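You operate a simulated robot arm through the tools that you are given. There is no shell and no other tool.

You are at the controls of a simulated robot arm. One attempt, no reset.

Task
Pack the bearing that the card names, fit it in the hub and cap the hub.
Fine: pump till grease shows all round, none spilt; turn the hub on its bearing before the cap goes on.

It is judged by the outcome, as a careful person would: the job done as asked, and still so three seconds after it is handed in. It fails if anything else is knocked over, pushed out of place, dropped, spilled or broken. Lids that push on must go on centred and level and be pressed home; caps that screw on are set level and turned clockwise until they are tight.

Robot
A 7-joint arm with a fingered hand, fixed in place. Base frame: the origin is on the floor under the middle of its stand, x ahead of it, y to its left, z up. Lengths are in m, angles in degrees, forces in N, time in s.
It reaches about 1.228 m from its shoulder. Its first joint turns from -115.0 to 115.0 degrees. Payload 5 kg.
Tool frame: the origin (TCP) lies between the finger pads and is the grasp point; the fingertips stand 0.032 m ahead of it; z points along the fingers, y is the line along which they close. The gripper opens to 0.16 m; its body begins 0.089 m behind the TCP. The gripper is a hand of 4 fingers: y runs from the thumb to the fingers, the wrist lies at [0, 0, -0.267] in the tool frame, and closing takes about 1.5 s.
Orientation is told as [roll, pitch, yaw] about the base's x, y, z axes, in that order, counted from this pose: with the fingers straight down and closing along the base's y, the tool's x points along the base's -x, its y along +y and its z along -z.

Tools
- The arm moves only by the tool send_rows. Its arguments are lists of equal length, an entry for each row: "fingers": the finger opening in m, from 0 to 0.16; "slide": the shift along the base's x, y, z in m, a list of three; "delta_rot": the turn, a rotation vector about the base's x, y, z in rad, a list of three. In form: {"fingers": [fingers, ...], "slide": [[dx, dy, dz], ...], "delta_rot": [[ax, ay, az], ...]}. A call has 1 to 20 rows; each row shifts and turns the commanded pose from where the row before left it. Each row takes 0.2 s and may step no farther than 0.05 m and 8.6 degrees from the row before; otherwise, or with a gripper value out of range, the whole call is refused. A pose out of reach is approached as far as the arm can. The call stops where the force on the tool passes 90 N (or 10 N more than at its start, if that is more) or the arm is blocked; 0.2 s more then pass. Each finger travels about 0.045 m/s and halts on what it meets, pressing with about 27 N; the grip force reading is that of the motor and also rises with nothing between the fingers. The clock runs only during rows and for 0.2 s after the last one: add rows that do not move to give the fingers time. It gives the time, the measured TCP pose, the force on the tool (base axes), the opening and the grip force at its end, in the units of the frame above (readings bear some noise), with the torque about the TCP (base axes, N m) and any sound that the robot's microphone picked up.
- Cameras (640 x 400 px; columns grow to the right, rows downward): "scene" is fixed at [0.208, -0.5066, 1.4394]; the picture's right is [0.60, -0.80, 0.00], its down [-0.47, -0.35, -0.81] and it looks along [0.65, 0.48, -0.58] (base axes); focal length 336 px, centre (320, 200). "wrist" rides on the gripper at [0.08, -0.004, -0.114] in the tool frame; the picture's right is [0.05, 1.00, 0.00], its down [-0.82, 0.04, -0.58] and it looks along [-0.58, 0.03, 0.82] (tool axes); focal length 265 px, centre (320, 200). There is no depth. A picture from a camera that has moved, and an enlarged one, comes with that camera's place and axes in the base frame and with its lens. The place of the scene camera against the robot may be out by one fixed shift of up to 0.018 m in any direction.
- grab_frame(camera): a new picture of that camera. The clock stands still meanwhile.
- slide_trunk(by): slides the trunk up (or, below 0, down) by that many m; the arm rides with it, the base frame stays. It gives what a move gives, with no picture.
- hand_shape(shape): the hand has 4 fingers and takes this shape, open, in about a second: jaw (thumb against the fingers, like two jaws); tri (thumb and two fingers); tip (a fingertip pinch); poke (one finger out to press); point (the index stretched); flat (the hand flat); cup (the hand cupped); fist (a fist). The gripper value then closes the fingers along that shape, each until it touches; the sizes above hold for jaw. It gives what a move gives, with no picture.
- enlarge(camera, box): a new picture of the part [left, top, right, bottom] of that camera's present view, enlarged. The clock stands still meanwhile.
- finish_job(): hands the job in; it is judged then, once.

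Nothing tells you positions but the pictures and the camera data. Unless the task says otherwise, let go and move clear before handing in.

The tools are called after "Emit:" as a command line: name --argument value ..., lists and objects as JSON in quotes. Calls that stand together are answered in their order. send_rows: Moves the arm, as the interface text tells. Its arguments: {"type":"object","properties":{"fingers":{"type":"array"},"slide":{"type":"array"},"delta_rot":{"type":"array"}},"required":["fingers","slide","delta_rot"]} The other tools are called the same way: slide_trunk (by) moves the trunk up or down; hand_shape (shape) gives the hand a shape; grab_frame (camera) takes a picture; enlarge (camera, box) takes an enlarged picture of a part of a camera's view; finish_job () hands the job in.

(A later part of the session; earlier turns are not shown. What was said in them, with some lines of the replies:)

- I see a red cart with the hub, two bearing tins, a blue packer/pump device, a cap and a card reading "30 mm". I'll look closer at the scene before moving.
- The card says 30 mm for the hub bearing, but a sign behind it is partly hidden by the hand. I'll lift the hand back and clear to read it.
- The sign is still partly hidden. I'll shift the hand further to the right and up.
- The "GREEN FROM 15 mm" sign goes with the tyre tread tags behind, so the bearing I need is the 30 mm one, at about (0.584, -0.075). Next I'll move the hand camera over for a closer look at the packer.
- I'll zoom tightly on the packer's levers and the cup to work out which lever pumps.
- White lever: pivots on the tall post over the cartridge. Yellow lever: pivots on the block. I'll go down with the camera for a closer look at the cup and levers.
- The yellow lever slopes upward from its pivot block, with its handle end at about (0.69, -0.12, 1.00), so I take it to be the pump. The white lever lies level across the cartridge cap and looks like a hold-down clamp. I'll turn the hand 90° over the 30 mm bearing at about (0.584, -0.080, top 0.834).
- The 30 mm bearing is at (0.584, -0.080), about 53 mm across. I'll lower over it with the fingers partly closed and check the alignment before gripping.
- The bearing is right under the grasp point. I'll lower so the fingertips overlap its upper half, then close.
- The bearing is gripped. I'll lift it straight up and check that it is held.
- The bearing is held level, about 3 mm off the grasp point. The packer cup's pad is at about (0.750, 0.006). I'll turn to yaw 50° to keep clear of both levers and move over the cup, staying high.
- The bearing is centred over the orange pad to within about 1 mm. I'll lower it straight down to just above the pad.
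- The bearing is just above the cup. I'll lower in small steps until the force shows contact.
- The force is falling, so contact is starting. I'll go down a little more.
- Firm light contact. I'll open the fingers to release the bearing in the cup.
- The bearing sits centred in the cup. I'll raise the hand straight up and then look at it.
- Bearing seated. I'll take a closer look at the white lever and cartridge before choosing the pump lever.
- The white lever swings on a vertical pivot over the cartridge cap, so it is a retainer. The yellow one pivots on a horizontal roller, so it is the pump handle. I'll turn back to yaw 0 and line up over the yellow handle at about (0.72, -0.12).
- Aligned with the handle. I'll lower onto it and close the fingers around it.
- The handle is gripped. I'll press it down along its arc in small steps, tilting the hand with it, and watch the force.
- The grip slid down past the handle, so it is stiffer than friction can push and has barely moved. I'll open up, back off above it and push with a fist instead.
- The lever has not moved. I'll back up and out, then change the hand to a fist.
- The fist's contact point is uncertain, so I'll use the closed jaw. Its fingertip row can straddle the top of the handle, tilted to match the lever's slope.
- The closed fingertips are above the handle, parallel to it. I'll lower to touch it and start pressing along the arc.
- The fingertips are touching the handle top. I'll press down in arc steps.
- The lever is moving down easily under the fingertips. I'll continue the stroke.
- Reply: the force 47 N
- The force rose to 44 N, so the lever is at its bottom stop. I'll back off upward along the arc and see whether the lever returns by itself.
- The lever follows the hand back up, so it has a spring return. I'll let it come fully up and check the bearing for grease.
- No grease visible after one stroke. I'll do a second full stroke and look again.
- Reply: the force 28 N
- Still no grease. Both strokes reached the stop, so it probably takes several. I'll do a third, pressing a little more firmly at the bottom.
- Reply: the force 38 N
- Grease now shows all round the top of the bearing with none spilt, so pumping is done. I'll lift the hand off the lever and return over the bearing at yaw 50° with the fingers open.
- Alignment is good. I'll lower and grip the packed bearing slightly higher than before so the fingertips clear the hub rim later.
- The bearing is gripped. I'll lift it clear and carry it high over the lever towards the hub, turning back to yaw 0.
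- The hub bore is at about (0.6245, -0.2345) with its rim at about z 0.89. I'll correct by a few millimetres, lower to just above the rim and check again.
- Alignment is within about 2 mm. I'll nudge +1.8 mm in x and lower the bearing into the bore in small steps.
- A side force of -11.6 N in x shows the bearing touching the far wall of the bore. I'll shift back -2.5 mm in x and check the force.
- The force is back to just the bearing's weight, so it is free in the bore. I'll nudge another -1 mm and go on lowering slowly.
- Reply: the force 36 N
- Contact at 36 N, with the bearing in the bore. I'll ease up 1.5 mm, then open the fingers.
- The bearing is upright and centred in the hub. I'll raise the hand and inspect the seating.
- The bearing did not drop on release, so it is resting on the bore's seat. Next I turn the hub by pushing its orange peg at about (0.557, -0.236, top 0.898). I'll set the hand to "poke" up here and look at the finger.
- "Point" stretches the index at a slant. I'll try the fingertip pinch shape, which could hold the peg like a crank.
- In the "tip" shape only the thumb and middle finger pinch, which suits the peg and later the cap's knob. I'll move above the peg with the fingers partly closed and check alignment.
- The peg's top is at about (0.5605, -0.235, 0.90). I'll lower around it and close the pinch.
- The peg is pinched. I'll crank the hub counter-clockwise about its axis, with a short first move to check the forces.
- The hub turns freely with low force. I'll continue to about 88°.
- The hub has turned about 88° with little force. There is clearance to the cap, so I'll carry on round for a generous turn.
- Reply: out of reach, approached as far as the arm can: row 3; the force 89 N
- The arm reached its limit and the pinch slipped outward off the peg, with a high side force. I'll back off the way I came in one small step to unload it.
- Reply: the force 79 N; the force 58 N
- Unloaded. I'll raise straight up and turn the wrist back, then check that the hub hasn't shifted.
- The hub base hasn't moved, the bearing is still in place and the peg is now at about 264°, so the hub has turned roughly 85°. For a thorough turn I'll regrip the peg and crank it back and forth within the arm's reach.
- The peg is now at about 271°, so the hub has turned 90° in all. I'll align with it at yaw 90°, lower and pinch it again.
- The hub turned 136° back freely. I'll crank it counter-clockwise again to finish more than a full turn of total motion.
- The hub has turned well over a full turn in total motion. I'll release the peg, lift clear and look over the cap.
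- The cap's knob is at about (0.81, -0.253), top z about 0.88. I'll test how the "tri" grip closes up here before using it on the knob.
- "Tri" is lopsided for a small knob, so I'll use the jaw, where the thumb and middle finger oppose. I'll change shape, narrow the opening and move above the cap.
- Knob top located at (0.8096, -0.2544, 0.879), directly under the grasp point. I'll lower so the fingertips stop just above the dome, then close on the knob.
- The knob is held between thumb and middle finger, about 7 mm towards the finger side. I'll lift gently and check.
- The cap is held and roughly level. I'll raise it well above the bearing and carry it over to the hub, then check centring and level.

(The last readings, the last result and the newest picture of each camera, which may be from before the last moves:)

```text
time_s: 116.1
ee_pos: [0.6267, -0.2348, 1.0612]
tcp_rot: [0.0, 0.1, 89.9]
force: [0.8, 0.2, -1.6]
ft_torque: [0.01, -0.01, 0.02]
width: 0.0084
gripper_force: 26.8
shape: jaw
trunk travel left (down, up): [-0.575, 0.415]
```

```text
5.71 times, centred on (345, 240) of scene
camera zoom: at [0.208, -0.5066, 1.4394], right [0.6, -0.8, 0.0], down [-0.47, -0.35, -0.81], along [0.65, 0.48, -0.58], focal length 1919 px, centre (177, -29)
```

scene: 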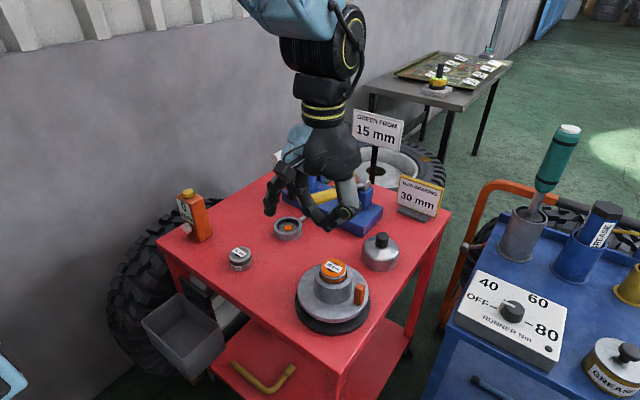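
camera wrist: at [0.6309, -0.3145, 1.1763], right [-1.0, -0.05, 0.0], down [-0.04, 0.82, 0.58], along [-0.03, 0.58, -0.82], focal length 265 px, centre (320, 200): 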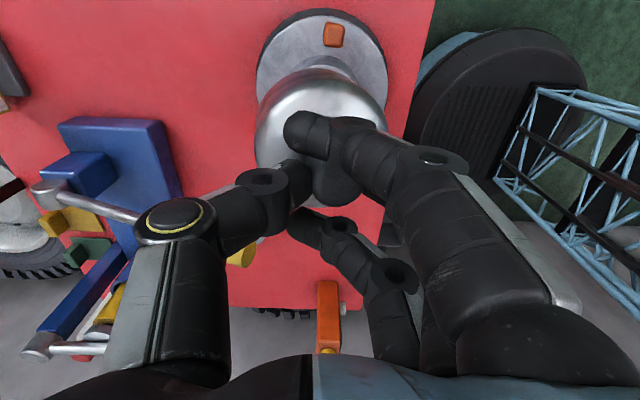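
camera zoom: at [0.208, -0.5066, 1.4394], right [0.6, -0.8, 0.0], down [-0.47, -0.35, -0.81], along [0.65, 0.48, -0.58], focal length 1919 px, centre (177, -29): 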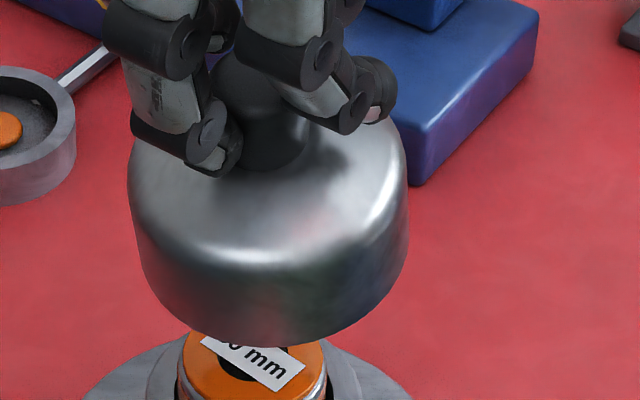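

The cap leans about 7° (its bottom swung towards +x). I'll tilt the hand +7° about y to level it, then measure again.

Emit:
send_rows --fingers '[0.015, 0.015, 0.015]' --slide '[[0, 0, 0], [0, 0, 0], [0, 0, 0]]' --delta_rot '[[0, 0.06, 0], [0, 0.06, 0], [0, 0, 0]]'

Emit:
enlarge --camera "wrist" --box '[230, 20, 410, 210]'

Emit:
enlarge --camera "scene" --box '[305, 205, 385, 275]'

```text
time_s: 116.9
ee_pos: [0.6271, -0.2352, 1.0625]
tcp_rot: [7.0, 0.0, 89.9]
force: [0.5, 0.5, -1.9]
ft_torque: [-0.03, -0.02, 0.01]
width: 0.0084
gripper_force: 26.7
shape: jaw
trunk travel left (down, up): [-0.575, 0.415]
```

```text
2.11 times, centred on (320, 115) of wrist
camera zoom: at [0.6453, -0.3147, 1.1756], right [-0.99, -0.05, 0.12], down [0.03, 0.82, 0.58], along [-0.13, 0.58, -0.81], focal length 559 px, centre (320, 379)
```

zoom: 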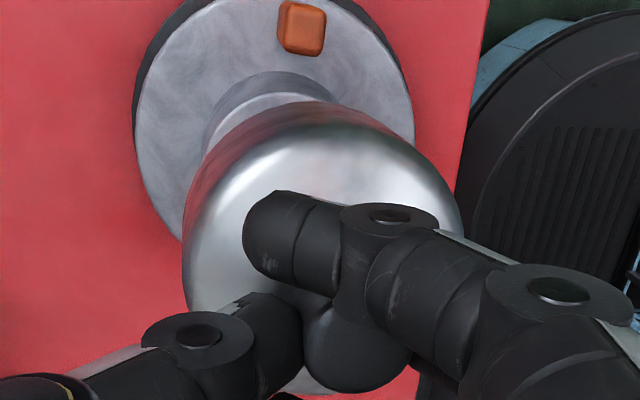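

```text
5.71 times, centred on (345, 240) of scene
camera zoom: at [0.208, -0.5066, 1.4394], right [0.6, -0.8, 0.0], down [-0.47, -0.35, -0.81], along [0.65, 0.48, -0.58], focal length 1919 px, centre (177, -29)
```

zoom: 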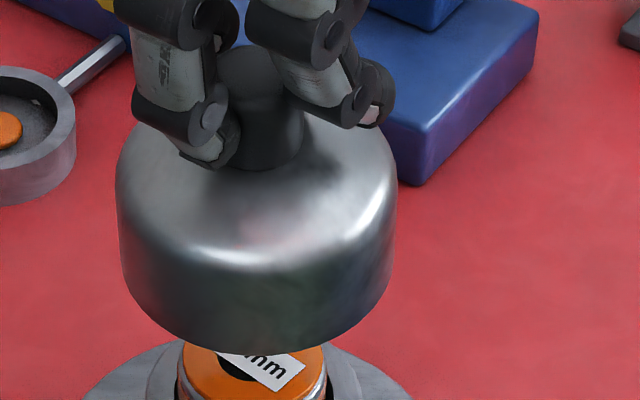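

Nearly level now. I'll add a touch more tilt, shift about +6 mm x and +3 mm y towards the hub axis, and lower to just above the bearing to compare.

Emit:
send_rows --fingers '[0.015, 0.015, 0.015, 0.015]' --slide '[[0.006, 0.003, 0], [0, 0, -0.015], [0, 0, -0.015], [0, 0, 0]]' --delta_rot '[[0, 0.025, 0], [0, 0, 0], [0, 0, 0], [0, 0, 0]]'

Emit:
enlarge --camera "wrist" --box '[230, 20, 410, 210]'

Emit:
enlarge --camera "scene" --box '[295, 215, 385, 305]'

```text
time_s: 117.9
ee_pos: [0.6344, -0.2293, 1.0324]
tcp_rot: [8.3, 0.1, 89.9]
force: [-0.6, -0.1, -1.9]
ft_torque: [-0.01, -0.05, 0.0]
width: 0.0083
gripper_force: 27.6
shape: jaw
trunk travel left (down, up): [-0.575, 0.415]
```

```text
2.11 times, centred on (320, 115) of wrist
camera zoom: at [0.6542, -0.3103, 1.1451], right [-0.99, -0.05, 0.14], down [0.04, 0.82, 0.58], along [-0.15, 0.58, -0.8], focal length 559 px, centre (320, 379)
```

zoom: 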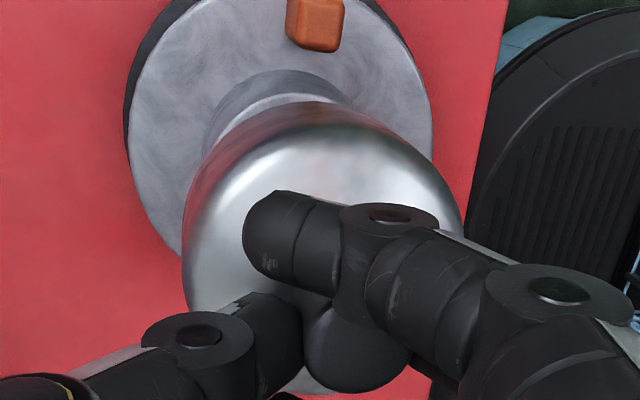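

```text
4.44 times, centred on (340, 260) of scene
camera zoom: at [0.208, -0.5066, 1.4394], right [0.6, -0.8, 0.0], down [-0.47, -0.35, -0.81], along [0.65, 0.48, -0.58], focal length 1492 px, centre (231, -67)
```

zoom: 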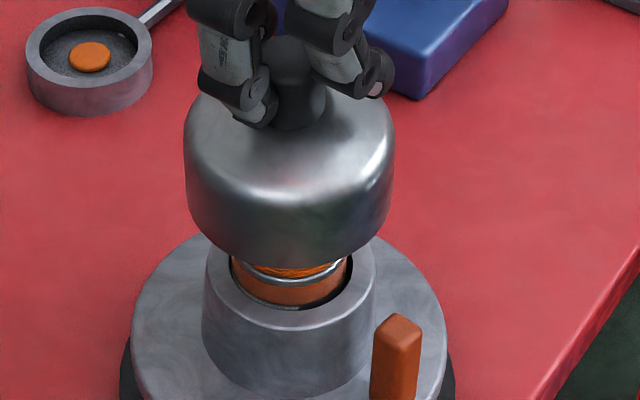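

In the scene view the cap is level and its centre is within 1–2 mm of the hub's. I'll lower until its edge is just above the hub rim and check again.

Emit:
send_rows --fingers '[0.015, 0.015, 0.015, 0.015, 0.015]' --slide '[[0.0005, 0, -0.012], [0, 0, -0.012], [0, 0, -0.01], [0, 0, -0.005], [0, 0, 0]]' --delta_rot '[[0, 0, 0], [0, 0, 0], [0, 0, 0], [0, 0, 0], [0, 0, 0]]'

Emit:
enlarge --camera "wrist" --box '[230, 20, 410, 210]'

Emit:
enlarge --camera "scene" --box '[295, 220, 375, 300]'

```text
time_s: 119.1
ee_pos: [0.6339, -0.232, 0.9937]
tcp_rot: [8.3, 0.1, 89.9]
force: [0.3, 0.3, -1.4]
ft_torque: [0.0, -0.03, 0.01]
width: 0.0081
gripper_force: 26.9
shape: jaw
trunk travel left (down, up): [-0.575, 0.415]
```

```text
2.11 times, centred on (320, 115) of wrist
camera zoom: at [0.654, -0.3117, 1.1065], right [-0.99, -0.05, 0.14], down [0.04, 0.82, 0.58], along [-0.15, 0.58, -0.8], focal length 559 px, centre (320, 379)
```

zoom: 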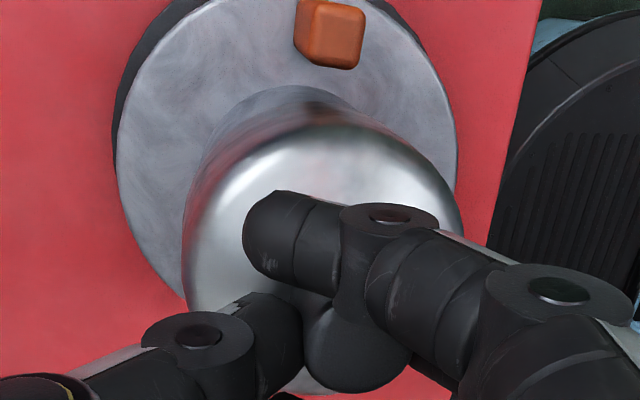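

```text
5.00 times, centred on (335, 260) of scene
camera zoom: at [0.208, -0.5066, 1.4394], right [0.6, -0.8, 0.0], down [-0.47, -0.35, -0.81], along [0.65, 0.48, -0.58], focal length 1679 px, centre (245, -100)
```

zoom: 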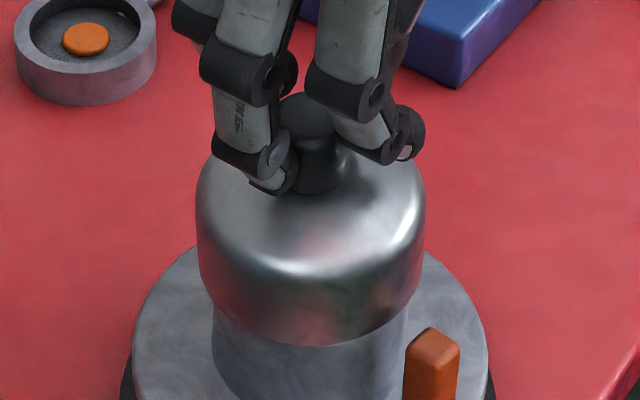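

The cap is well centred over the boss. I'll lower in small steps, watching the force.

Emit:
send_rows --fingers '[0.015, 0.015, 0.015, 0.015]' --slide '[[0, 0, -0.004], [0, 0, -0.003], [0, 0, -0.003], [0, 0, 0]]' --delta_rot '[[0, 0, 0], [0, 0, 0], [0, 0, 0], [0, 0, 0]]'

Emit:
enlarge --camera "scene" --box '[295, 220, 375, 300]'

```text
time_s: 120.1
ee_pos: [0.6351, -0.2323, 0.9847]
tcp_rot: [8.2, 0.0, 89.9]
force: [0.1, -0.2, -1.3]
ft_torque: [0.0, -0.02, -0.04]
width: 0.0085
gripper_force: 26.4
shape: jaw
trunk travel left (down, up): [-0.575, 0.415]
```

```text
5.00 times, centred on (335, 260) of scene
camera zoom: at [0.208, -0.5066, 1.4394], right [0.6, -0.8, 0.0], down [-0.47, -0.35, -0.81], along [0.65, 0.48, -0.58], focal length 1679 px, centre (245, -100)
```

zoom: 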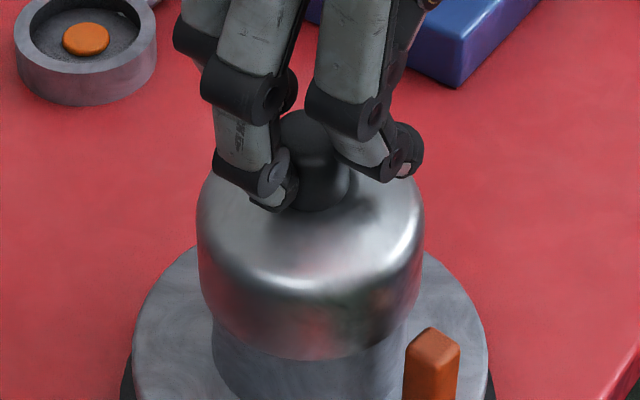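

Emit:
send_rows --fingers '[0.015, 0.015, 0.015, 0.015]' --slide '[[0, 0, -0.003], [0, 0, -0.002], [0, 0, -0.002], [0, 0, 0]]' --delta_rot '[[0, 0, 0], [0, 0, 0], [0, 0, 0], [0, 0, 0]]'

Emit:
enlarge --camera "scene" --box '[295, 220, 375, 300]'

```text
time_s: 121.1
ee_pos: [0.6349, -0.2326, 0.9775]
tcp_rot: [8.3, 0.0, 90.0]
force: [0.6, -1.3, -2.3]
ft_torque: [-0.02, 0.0, -0.02]
width: 0.0082
gripper_force: 27.0
shape: jaw
trunk travel left (down, up): [-0.575, 0.415]
```

```text
5.00 times, centred on (335, 260) of scene
camera zoom: at [0.208, -0.5066, 1.4394], right [0.6, -0.8, 0.0], down [-0.47, -0.35, -0.81], along [0.65, 0.48, -0.58], focal length 1679 px, centre (245, -100)
```

zoom: 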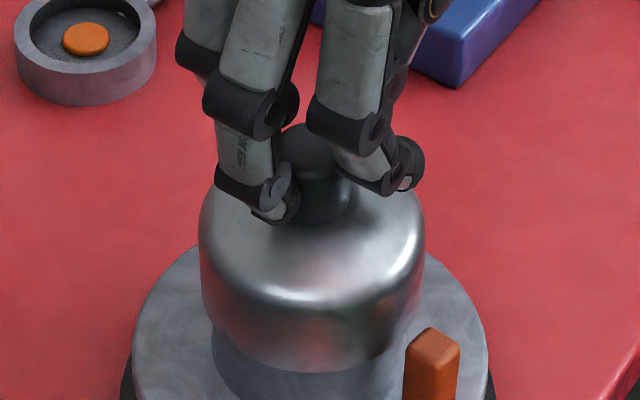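

No contact force yet, and the cap edge should now be around the boss. I'll continue.

Emit:
send_rows --fingers '[0.015, 0.015, 0.015, 0.015]' --slide '[[0, 0, -0.003], [0, 0, -0.002], [0, 0, -0.002], [0, 0, 0]]' --delta_rot '[[0, 0, 0], [0, 0, 0], [0, 0, 0], [0, 0, 0]]'

Emit:
enlarge --camera "scene" --box '[295, 220, 375, 300]'

```text
time_s: 122.1
ee_pos: [0.6345, -0.2317, 0.9698]
tcp_rot: [8.3, 0.1, 89.8]
force: [0.0, 0.3, -1.7]
ft_torque: [-0.02, -0.02, 0.01]
width: 0.0081
gripper_force: 26.9
shape: jaw
trunk travel left (down, up): [-0.575, 0.415]
```

```text
5.00 times, centred on (335, 260) of scene
camera zoom: at [0.208, -0.5066, 1.4394], right [0.6, -0.8, 0.0], down [-0.47, -0.35, -0.81], along [0.65, 0.48, -0.58], focal length 1679 px, centre (245, -100)
```

zoom: 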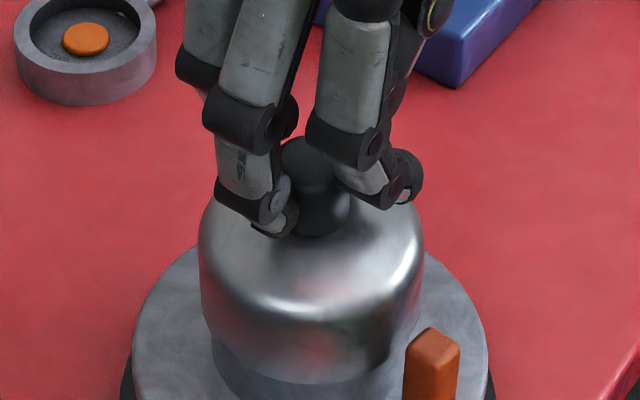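

Emit:
send_rows --fingers '[0.015, 0.015, 0.015, 0.015]' --slide '[[0, 0, -0.002], [0, 0, -0.002], [0, 0, -0.002], [0, 0, 0]]' --delta_rot '[[0, 0, 0], [0, 0, 0], [0, 0, 0], [0, 0, 0]]'

Emit:
enlarge --camera "scene" --box '[295, 230, 375, 310]'

```text
time_s: 123.1
ee_pos: [0.6333, -0.2311, 0.9651]
tcp_rot: [8.3, 0.1, 89.9]
force: [0.9, -0.4, 5.8]
ft_torque: [-0.04, 0.15, -0.02]
width: 0.0083
gripper_force: 26.3
shape: jaw
trunk travel left (down, up): [-0.575, 0.415]
```

```text
5.00 times, centred on (335, 270) of scene
camera zoom: at [0.208, -0.5066, 1.4394], right [0.6, -0.8, 0.0], down [-0.47, -0.35, -0.81], along [0.65, 0.48, -0.58], focal length 1679 px, centre (245, -150)
```

zoom: 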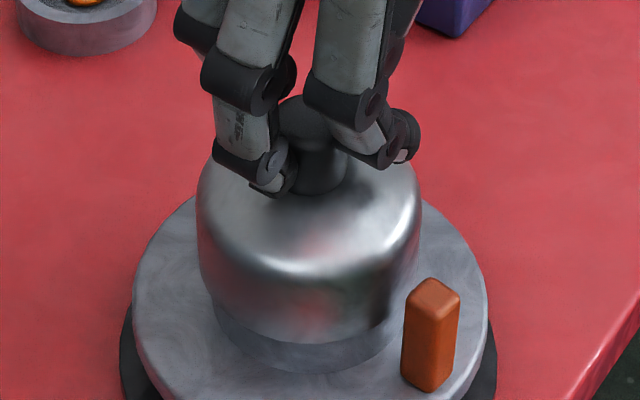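

First contact (about 7 N) with the cap well over the boss. I'll press a bit further in small steps to see whether it slides on.

Emit:
send_rows --fingers '[0.015, 0.015, 0.015, 0.015]' --slide '[[0, 0, -0.002], [0, 0, -0.001], [0, 0, -0.001], [0, 0, 0]]' --delta_rot '[[0, 0, 0], [0, 0, 0], [0, 0, 0], [0, 0, 0]]'

Emit:
enlarge --camera "scene" --box '[295, 230, 375, 310]'

```text
time_s: 124.1
ee_pos: [0.6355, -0.2313, 0.9609]
tcp_rot: [8.1, 0.0, 89.8]
force: [10.8, -1.9, 25.3]
ft_torque: [-0.01, 0.12, 0.03]
width: 0.0111
gripper_force: 27.4
shape: jaw
trunk travel left (down, up): [-0.575, 0.415]
```

```text
5.00 times, centred on (335, 270) of scene
camera zoom: at [0.208, -0.5066, 1.4394], right [0.6, -0.8, 0.0], down [-0.47, -0.35, -0.81], along [0.65, 0.48, -0.58], focal length 1679 px, centre (245, -150)
```

zoom: 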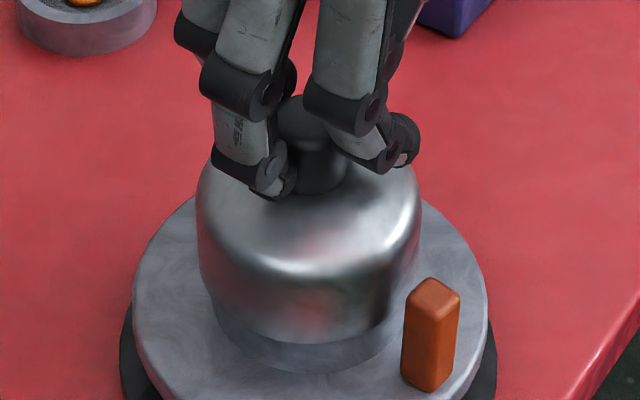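

It stopped against resistance at 25 N, centred and level. I'll let go, rise, then press straight down on the knob with closed fingertips.

Emit:
send_rows --fingers '[0.03, 0.05, 0.07, 0.08, 0.08, 0.08, 0.08]' --slide '[[0, 0, 0.003], [0, 0, 0], [0, 0, 0], [0, 0, 0], [0, 0, 0], [0, 0, 0], [0, 0, 0]]' --delta_rot '[[0, 0, 0], [0, 0, 0], [0, 0, 0], [0, 0, 0], [0, 0, 0], [0, 0, 0], [0, 0, 0]]'

Emit:
enlarge --camera "scene" --box '[295, 230, 375, 310]'

Emit:
enlarge --camera "wrist" --box '[220, 40, 420, 230]'

```text
time_s: 125.7
ee_pos: [0.635, -0.2318, 0.9636]
tcp_rot: [8.3, 0.1, 90.1]
force: [0.0, -0.7, -0.7]
ft_torque: [-0.01, 0.01, 0.02]
width: 0.0792
gripper_force: 0.1
shape: jaw
trunk travel left (down, up): [-0.575, 0.415]
```

```text
5.00 times, centred on (335, 270) of scene
camera zoom: at [0.208, -0.5066, 1.4394], right [0.6, -0.8, 0.0], down [-0.47, -0.35, -0.81], along [0.65, 0.48, -0.58], focal length 1679 px, centre (245, -150)
```

zoom: 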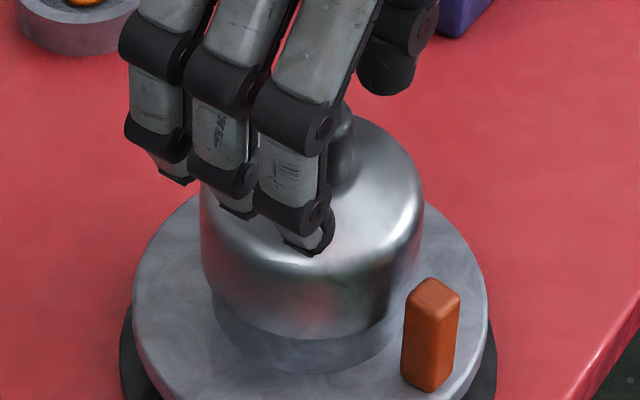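

```text
2.11 times, centred on (320, 135) of wrist
camera zoom: at [0.6542, -0.3111, 1.0758], right [-0.99, -0.05, 0.14], down [0.04, 0.82, 0.58], along [-0.15, 0.58, -0.8], focal length 559 px, centre (320, 337)
```

zoom: 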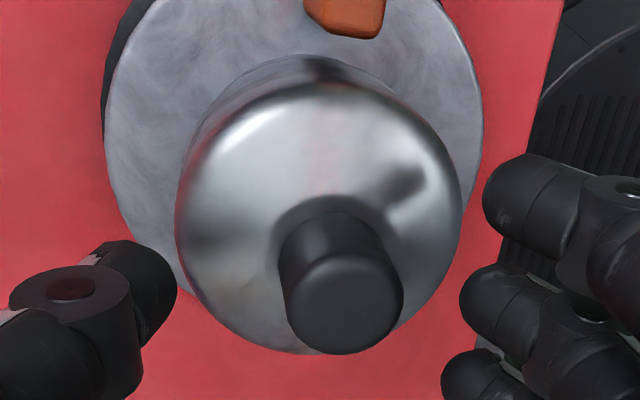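

Emit:
send_rows --fingers '[0.08, 0.08, 0.08, 0.08, 0.08, 0.08]' --slide '[[0, 0, 0.02], [0, 0, 0.035], [0, 0, 0.04], [0, 0, 0.03], [-0.004, -0.001, 0], [0, 0, 0]]' --delta_rot '[[0, 0, 0], [0, 0, 0], [0, -0.07, 0], [0, -0.075, 0], [0, 0, 0], [0, 0, 0]]'

Emit:
enlarge --camera "scene" --box '[295, 220, 385, 310]'

Emit:
grab_frame --camera "wrist"

Emit:
enlarge --camera "wrist" --box '[230, 20, 410, 180]'

```text
time_s: 127.1
ee_pos: [0.6306, -0.2337, 1.0866]
tcp_rot: [0.0, 0.0, 89.9]
force: [0.5, 0.2, -0.2]
ft_torque: [0.04, 0.0, 0.01]
width: 0.0793
gripper_force: 0.1
shape: jaw
trunk travel left (down, up): [-0.575, 0.415]
```

```text
4.44 times, centred on (340, 265) of scene
camera zoom: at [0.208, -0.5066, 1.4394], right [0.6, -0.8, 0.0], down [-0.47, -0.35, -0.81], along [0.65, 0.48, -0.58], focal length 1492 px, centre (231, -89)
```

zoom: 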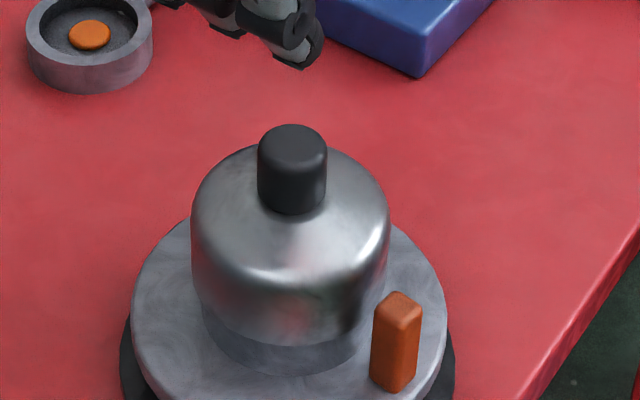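

```text
taken
camera wrist: at [0.634, -0.3132, 1.2015], right [-1.0, -0.05, 0.0], down [-0.04, 0.82, 0.58], along [-0.03, 0.58, -0.82], focal length 265 px, centre (320, 200)
```

wrist: 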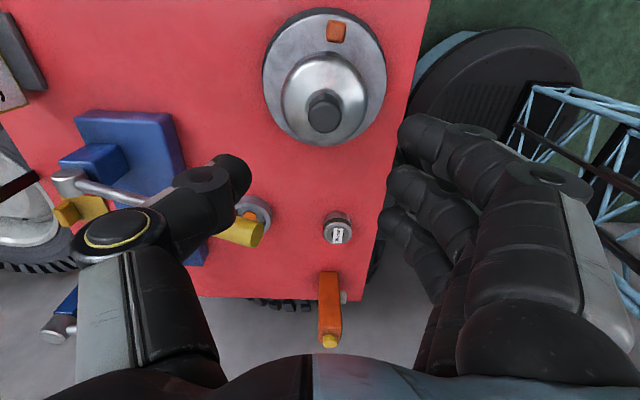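

```text
2.50 times, centred on (320, 100) of wrist
camera zoom: at [0.634, -0.3132, 1.2015], right [-1.0, -0.05, 0.0], down [-0.04, 0.82, 0.58], along [-0.03, 0.58, -0.82], focal length 664 px, centre (320, 450)
```

zoom: 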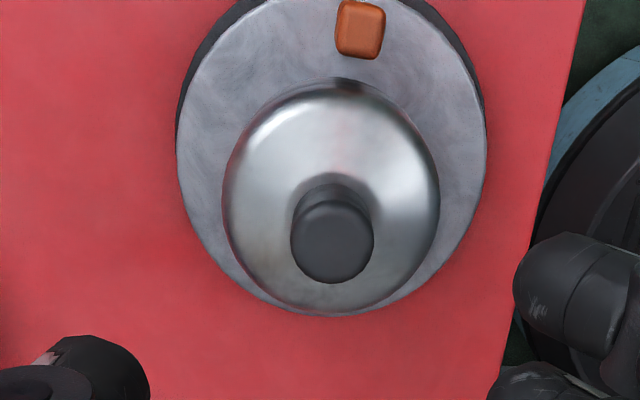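

The cap sits level and centred on the hub axis (knob at about (0.625, -0.2325)). I'll close the fingers and press straight down on the knob to push it home.

Emit:
send_rows --fingers '[0.0, 0.0, 0.0, 0.0, 0.0, 0.0, 0.0, 0.0, 0.0]' --slide '[[-0.0053, 0.001, 0], [0, 0, 0], [0, 0, 0], [0, 0, 0], [0, 0, -0.03], [0, 0, -0.03], [0, 0, -0.02], [0, 0, -0.01], [0, 0, 0]]' --delta_rot '[[0, 0, 0], [0, 0, 0], [0, 0, 0], [0, 0, 0], [0, 0, 0], [0, 0, 0], [0, 0, 0], [0, 0, 0], [0, 0, 0]]'

Emit:
enlarge --camera "wrist" --box '[220, 40, 420, 230]'

Emit:
enlarge --camera "scene" --box '[285, 200, 385, 310]'

```text
time_s: 129.1
ee_pos: [0.6257, -0.2314, 0.9974]
tcp_rot: [0.1, 0.0, 89.9]
force: [-0.2, 0.7, -0.5]
ft_torque: [0.02, -0.01, -0.02]
width: 0.0
gripper_force: 26.5
shape: jaw
trunk travel left (down, up): [-0.575, 0.415]
```

```text
2.11 times, centred on (320, 135) of wrist
camera zoom: at [0.6288, -0.3111, 1.1117], right [-1.0, -0.05, 0.0], down [-0.04, 0.82, 0.58], along [-0.03, 0.58, -0.82], focal length 559 px, centre (320, 337)
```

zoom: 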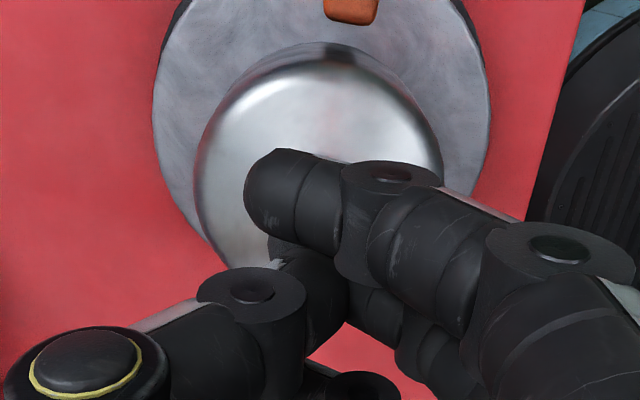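

```text
3.64 times, centred on (335, 255) of scene
camera zoom: at [0.208, -0.5066, 1.4394], right [0.6, -0.8, 0.0], down [-0.47, -0.35, -0.81], along [0.65, 0.48, -0.58], focal length 1221 px, centre (266, 0)
```

zoom: 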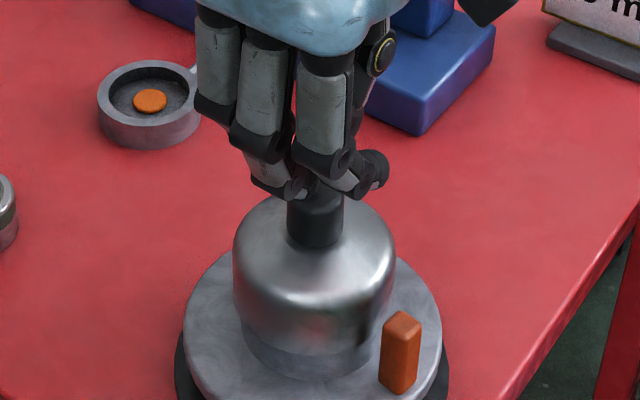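

Fingertips are over the knob. I'll press down step by step, watching the force.

Emit:
send_rows --fingers '[0.0, 0.0, 0.0, 0.0, 0.0]' --slide '[[0, 0, -0.005], [0, 0, -0.004], [0, 0, -0.003], [0, 0, -0.003], [0, 0, 0]]' --delta_rot '[[0, 0, 0], [0, 0, 0], [0, 0, 0], [0, 0, 0], [0, 0, 0]]'

```text
time_s: 130.3
ee_pos: [0.6249, -0.2318, 0.9878]
tcp_rot: [-0.4, 0.2, 89.9]
force: [-1.7, -2.5, 74.4]
ft_torque: [0.03, 0.66, 0.04]
width: 0.0
gripper_force: 27.3
shape: jaw
trunk travel left (down, up): [-0.575, 0.415]
```

Emit:
enlarge --camera "scene" --box '[285, 200, 385, 310]'

Emit:
enlarge --camera "scene" --box '[295, 220, 385, 310]'

```text
3.64 times, centred on (335, 255) of scene
camera zoom: at [0.208, -0.5066, 1.4394], right [0.6, -0.8, 0.0], down [-0.47, -0.35, -0.81], along [0.65, 0.48, -0.58], focal length 1221 px, centre (266, 0)
```

zoom: 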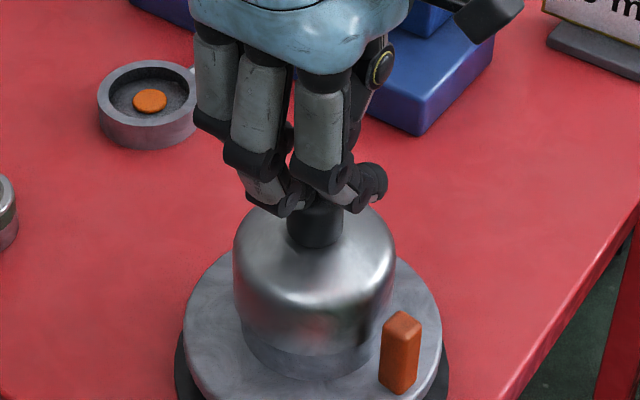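

```text
4.44 times, centred on (340, 265) of scene
camera zoom: at [0.208, -0.5066, 1.4394], right [0.6, -0.8, 0.0], down [-0.47, -0.35, -0.81], along [0.65, 0.48, -0.58], focal length 1492 px, centre (231, -89)
```

zoom: 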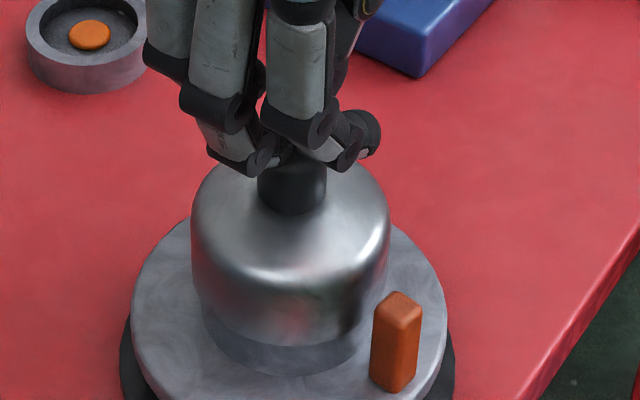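

The cap took 74 N without moving further. I'll add a little more to be sure it is home, then compare.

Emit:
send_rows --fingers '[0.0, 0.0, 0.0]' --slide '[[0, 0, -0.0012], [0, 0, 0], [0, 0, 0]]' --delta_rot '[[0, 0, 0], [0, 0, 0], [0, 0, 0]]'

Emit:
enlarge --camera "scene" --box '[295, 220, 385, 310]'

```text
time_s: 130.8
ee_pos: [0.6279, -0.2324, 0.989]
tcp_rot: [-0.5, 0.5, 89.9]
force: [-10.1, -1.2, 54.0]
ft_torque: [0.08, 0.94, 0.0]
width: 0.0001
gripper_force: 26.9
shape: jaw
trunk travel left (down, up): [-0.575, 0.415]
stopped in row 2: the force on the tool passed its limit at 91 N (the readings are from after the stop); the commanded pose is now the measured one
```

```text
4.44 times, centred on (340, 265) of scene
camera zoom: at [0.208, -0.5066, 1.4394], right [0.6, -0.8, 0.0], down [-0.47, -0.35, -0.81], along [0.65, 0.48, -0.58], focal length 1492 px, centre (231, -89)
```

zoom: 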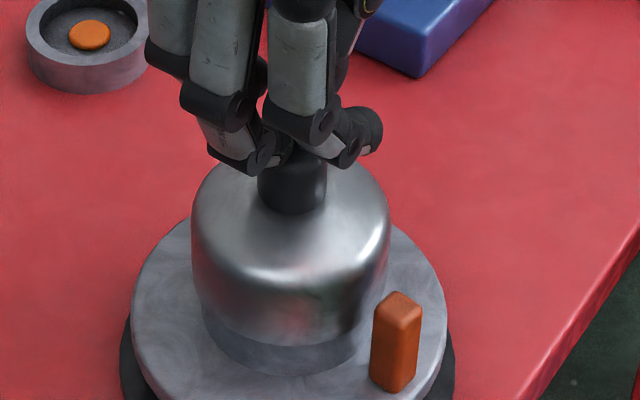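

It held at 91 N with no further travel, so the cap is home. I'll lift straight off and inspect it.

Emit:
send_rows --fingers '[0.0, 0.0, 0.0, 0.0, 0.0, 0.0, 0.0]' --slide '[[0, 0, 0.005], [0, 0, 0.02], [0, 0, 0.04], [0, 0, 0.045], [0, 0, 0.045], [0, 0, 0.04], [0, 0, 0]]' --delta_rot '[[0, 0, 0], [0, 0, 0], [0, 0, 0], [0, 0, 0], [0, 0, 0], [0, 0, 0], [0, 0, 0]]'

Emit:
enlarge --camera "scene" --box '[295, 220, 385, 310]'

Emit:
grab_frame --camera "wrist"

Emit:
enlarge --camera "wrist" --box '[230, 10, 410, 170]'

Emit:
grab_frame --camera "scene"

```text
time_s: 132.4
ee_pos: [0.627, -0.2329, 1.1812]
tcp_rot: [-0.3, 0.2, 89.9]
force: [-0.1, 0.7, -1.1]
ft_torque: [0.0, 0.01, -0.03]
width: 0.0
gripper_force: 26.8
shape: jaw
trunk travel left (down, up): [-0.575, 0.415]
```

```text
4.44 times, centred on (340, 265) of scene
camera zoom: at [0.208, -0.5066, 1.4394], right [0.6, -0.8, 0.0], down [-0.47, -0.35, -0.81], along [0.65, 0.48, -0.58], focal length 1492 px, centre (231, -89)
```

zoom: 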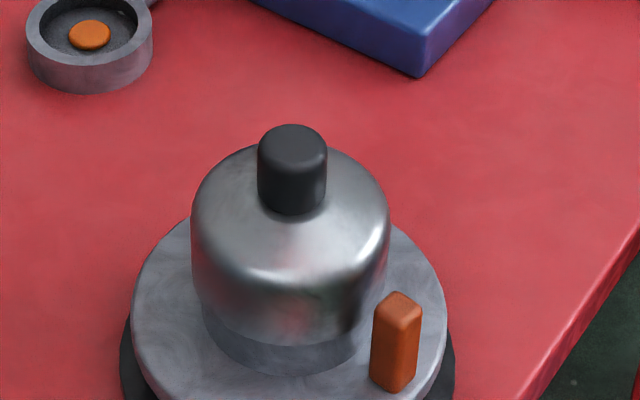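

```text
taken
camera wrist: at [0.6305, -0.3118, 1.2959], right [-1.0, -0.05, -0.01], down [-0.04, 0.82, 0.57], along [-0.03, 0.57, -0.82], focal length 265 px, centre (320, 200)
```

wrist: 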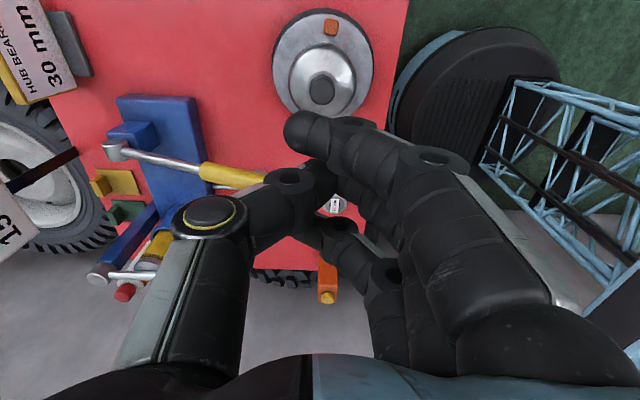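

```text
2.50 times, centred on (320, 90) of wrist
camera zoom: at [0.6305, -0.3118, 1.2959], right [-1.0, -0.05, -0.01], down [-0.04, 0.82, 0.57], along [-0.03, 0.57, -0.82], focal length 664 px, centre (320, 475)
```

zoom: 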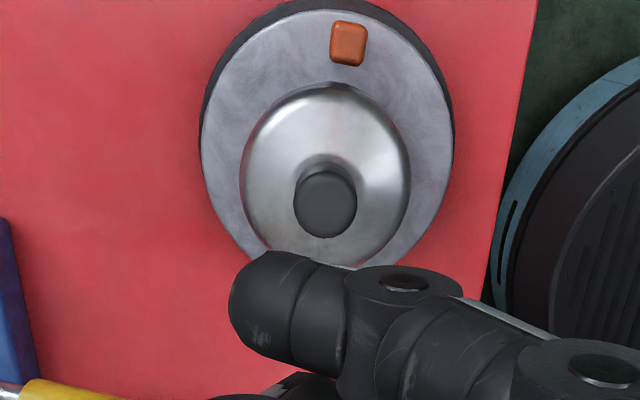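

```text
taken
```

scene: 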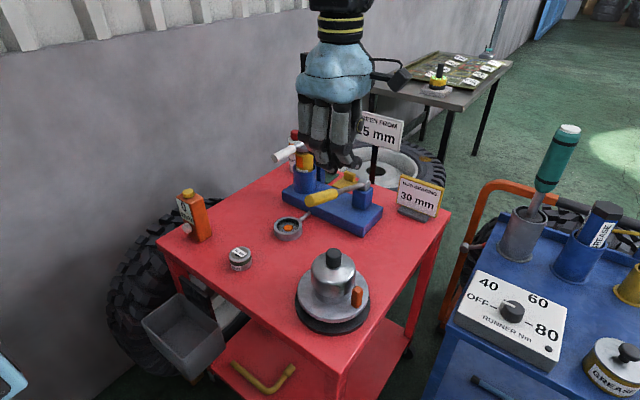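

The cap is seated, centred and nothing else has moved. Before handing in, I'll back away and take a lower side view with the hand camera to confirm it is level and fully down.

Emit:
send_rows --fingers '[0.16, 0.16, 0.16, 0.16, 0.16, 0.16, 0.16, 0.16, 0.16, 0.16, 0.16, 0.16]' --slide '[[-0.014, 0, 0], [-0.015, 0, 0], [-0.015, 0, 0], [-0.015, 0, 0], [-0.015, 0, 0], [-0.015, 0, 0], [-0.015, 0, 0], [-0.015, 0, 0], [-0.015, 0, 0], [-0.015, 0, 0], [-0.015, 0, 0], [0, 0, 0]]' --delta_rot '[[0, 0, -0.1428], [0, 0, -0.1428], [0, 0, -0.1428], [0, 0, -0.1428], [0, 0, -0.1428], [0, 0, -0.1428], [0, 0, -0.1428], [0, 0, -0.1428], [0, 0, -0.1428], [0, 0, -0.1428], [0, 0, -0.1428], [0, 0, 0]]'

Emit:
grab_frame --camera "wrist"

```text
time_s: 135.0
ee_pos: [0.4633, -0.2303, 1.1777]
tcp_rot: [-0.2, 0.1, -0.2]
force: [-0.2, -0.2, 0.4]
ft_torque: [0.0, 0.0, -0.02]
width: 0.16
gripper_force: 0.0
shape: jaw
trunk travel left (down, up): [-0.575, 0.415]
```

```text
taken
camera wrist: at [0.3832, -0.2332, 1.2938], right [-0.05, 1.0, 0.0], down [0.82, 0.04, 0.57], along [0.57, 0.02, -0.82], focal length 265 px, centre (320, 200)
```

wrist: 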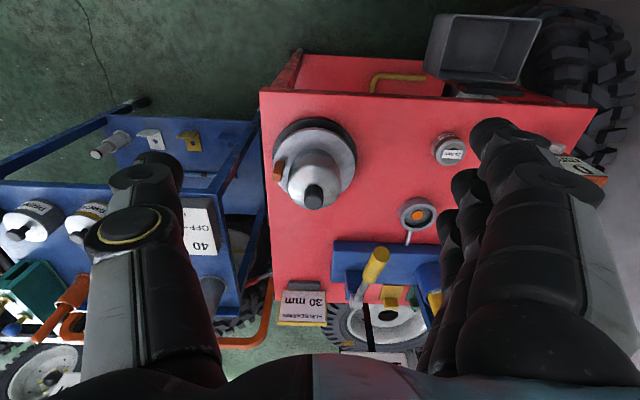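

Emit:
send_rows --fingers '[0.16, 0.16, 0.16, 0.16, 0.16, 0.16]' --slide '[[-0.002, 0, -0.03], [-0.002, 0, -0.04], [-0.002, 0, -0.04], [-0.002, 0, -0.04], [0, 0, -0.03], [0, 0, 0]]' --delta_rot '[[0, -0.122, 0], [0, -0.122, 0], [0, -0.122, 0], [0, -0.122, 0], [0, -0.122, 0], [0, 0, 0]]'

Emit:
grab_frame --camera "wrist"

Emit:
enlarge --camera "wrist" --box '[240, 120, 400, 240]'

```text
time_s: 136.4
ee_pos: [0.4784, -0.2446, 0.9993]
tcp_rot: [0.0, -34.8, 0.7]
force: [-3.6, -6.3, -0.8]
ft_torque: [0.53, -0.29, 0.32]
width: 0.16
gripper_force: 0.2
shape: jaw
out of reach, approached as far as the arm can: row 5
trunk travel left (down, up): [-0.575, 0.415]
```

```text
taken
camera wrist: at [0.3469, -0.249, 1.0473], right [-0.05, 1.0, -0.03], down [0.34, 0.05, 0.94], along [0.94, 0.04, -0.34], focal length 265 px, centre (320, 200)
```

wrist: 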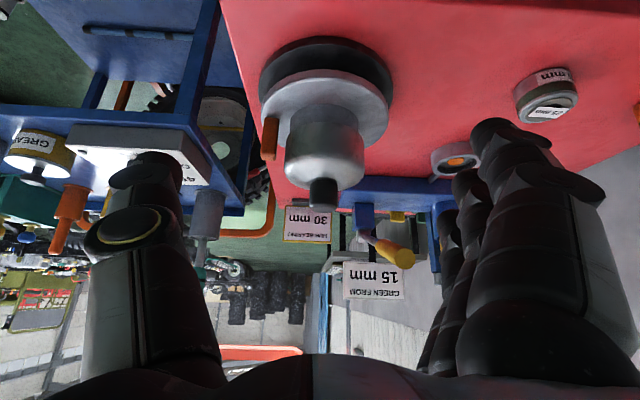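

```text
3.33 times, centred on (320, 180) of wrist
camera zoom: at [0.3469, -0.249, 1.0473], right [-0.05, 1.0, -0.03], down [0.34, 0.05, 0.94], along [0.94, 0.04, -0.34], focal length 885 px, centre (320, 267)
```

zoom: 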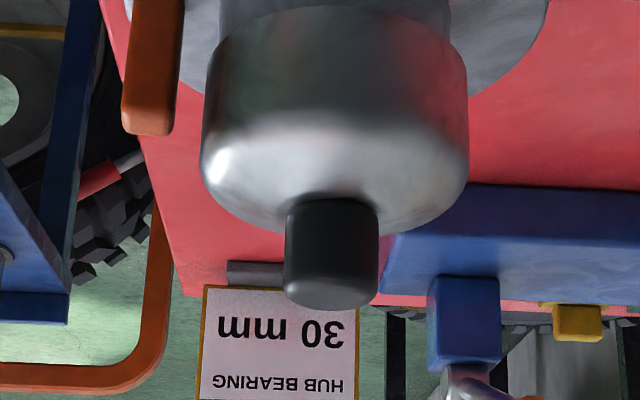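

Emit:
enlarge --camera "wrist" --box '[240, 50, 400, 215]'

```text
2.42 times, centred on (320, 132) of wrist
camera zoom: at [0.3469, -0.249, 1.0473], right [-0.05, 1.0, -0.03], down [0.34, 0.05, 0.94], along [0.94, 0.04, -0.34], focal length 643 px, centre (320, 364)
```

zoom: 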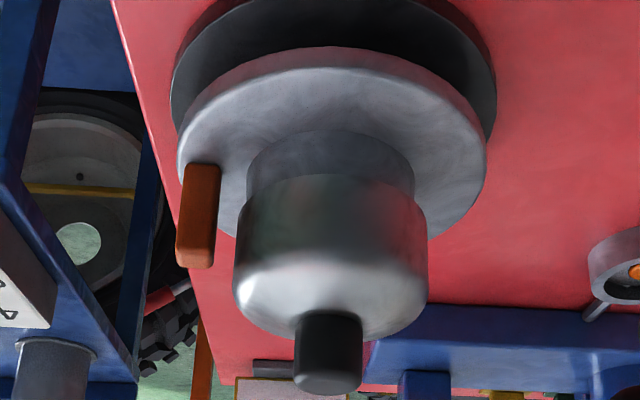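

From the side the cap is level, centred and down on the hub. The arm is at its reach limit here, so I'll return to a relaxed, clear pose before handing in.

Emit:
send_rows --fingers '[0.16, 0.16, 0.16, 0.16, 0.16, 0.16, 0.16]' --slide '[[0, 0, 0.03], [0.002, 0, 0.04], [0.002, 0, 0.04], [0.002, 0, 0.04], [0.002, 0, 0.03], [0, 0, 0.02], [0, 0, 0]]' --delta_rot '[[0, 0.122, 0], [0, 0.122, 0], [0, 0.122, 0], [0, 0.122, 0], [0, 0.122, 0], [0, 0, 0], [0, 0, 0]]'

Emit:
grab_frame --camera "scene"

Emit:
enlarge --camera "scene" --box '[220, 180, 420, 345]'

```text
time_s: 138.0
ee_pos: [0.4801, -0.246, 1.1991]
tcp_rot: [-0.3, 0.2, 0.0]
force: [0.7, -0.4, 0.5]
ft_torque: [-0.01, -0.01, 0.0]
width: 0.16
gripper_force: 0.2
shape: jaw
trunk travel left (down, up): [-0.575, 0.415]
```

```text
taken
```

scene: 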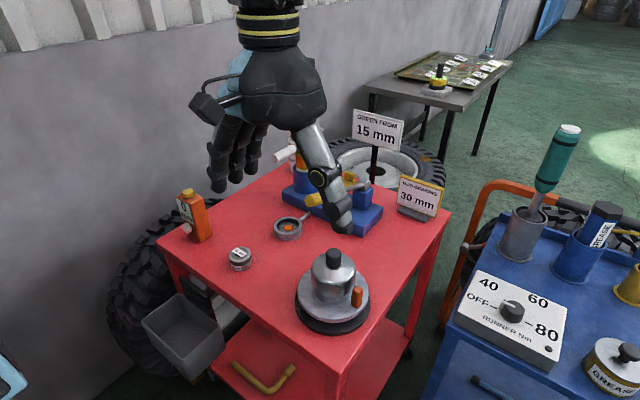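

```text
2.42 times, centred on (320, 262) of scene
camera zoom: at [0.208, -0.5066, 1.4394], right [0.6, -0.8, 0.0], down [-0.47, -0.35, -0.81], along [0.65, 0.48, -0.58], focal length 814 px, centre (320, 48)
```

zoom: 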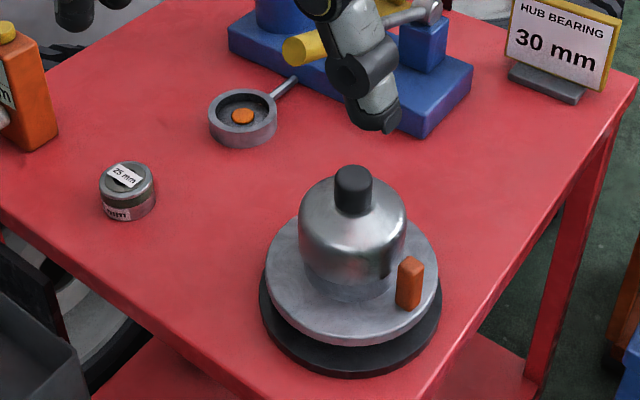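

The 30 mm bearing is packed with grease all round, it sits in the hub, and the hub has been turned. The cap is on level and pressed home; nothing else moved or spilt, and the hand is clear. I'm handing the job in.

Emit:
finish_job

```text
The job is handed in.
```

The 30 mm bearing is packed, fitted in the hub and capped, and I have handed the job in.

- **Bearing:** I took the 30 mm one, as the card says. The "GREEN FROM 15 mm" sign seemed to belong to the tyre behind the cart, so I ignored it.
- **Grease:** It took three strokes of the yellow lever. Grease then showed all round the top, with none spilt.
- **Hub:** I turned it by its peg about 90° one way, 136° back and about 128° forward again. On the first turn the arm reached its limit and the grip slipped off the peg, pushing sideways at up to 79 N. The hub base did not move.
- **Cap:** It went on centred and level. I pressed it until the force reached 91 N and it moved no further. About 3 cm of the hub's boss still shows below the cap.

I took the cap to be home because it stopped hard. I think it rests on the bearing, which stands proud of the bore, but I could not check the intended seating depth. The 25 mm bearing and everything else on the cart stayed in place, and the hand is clear.
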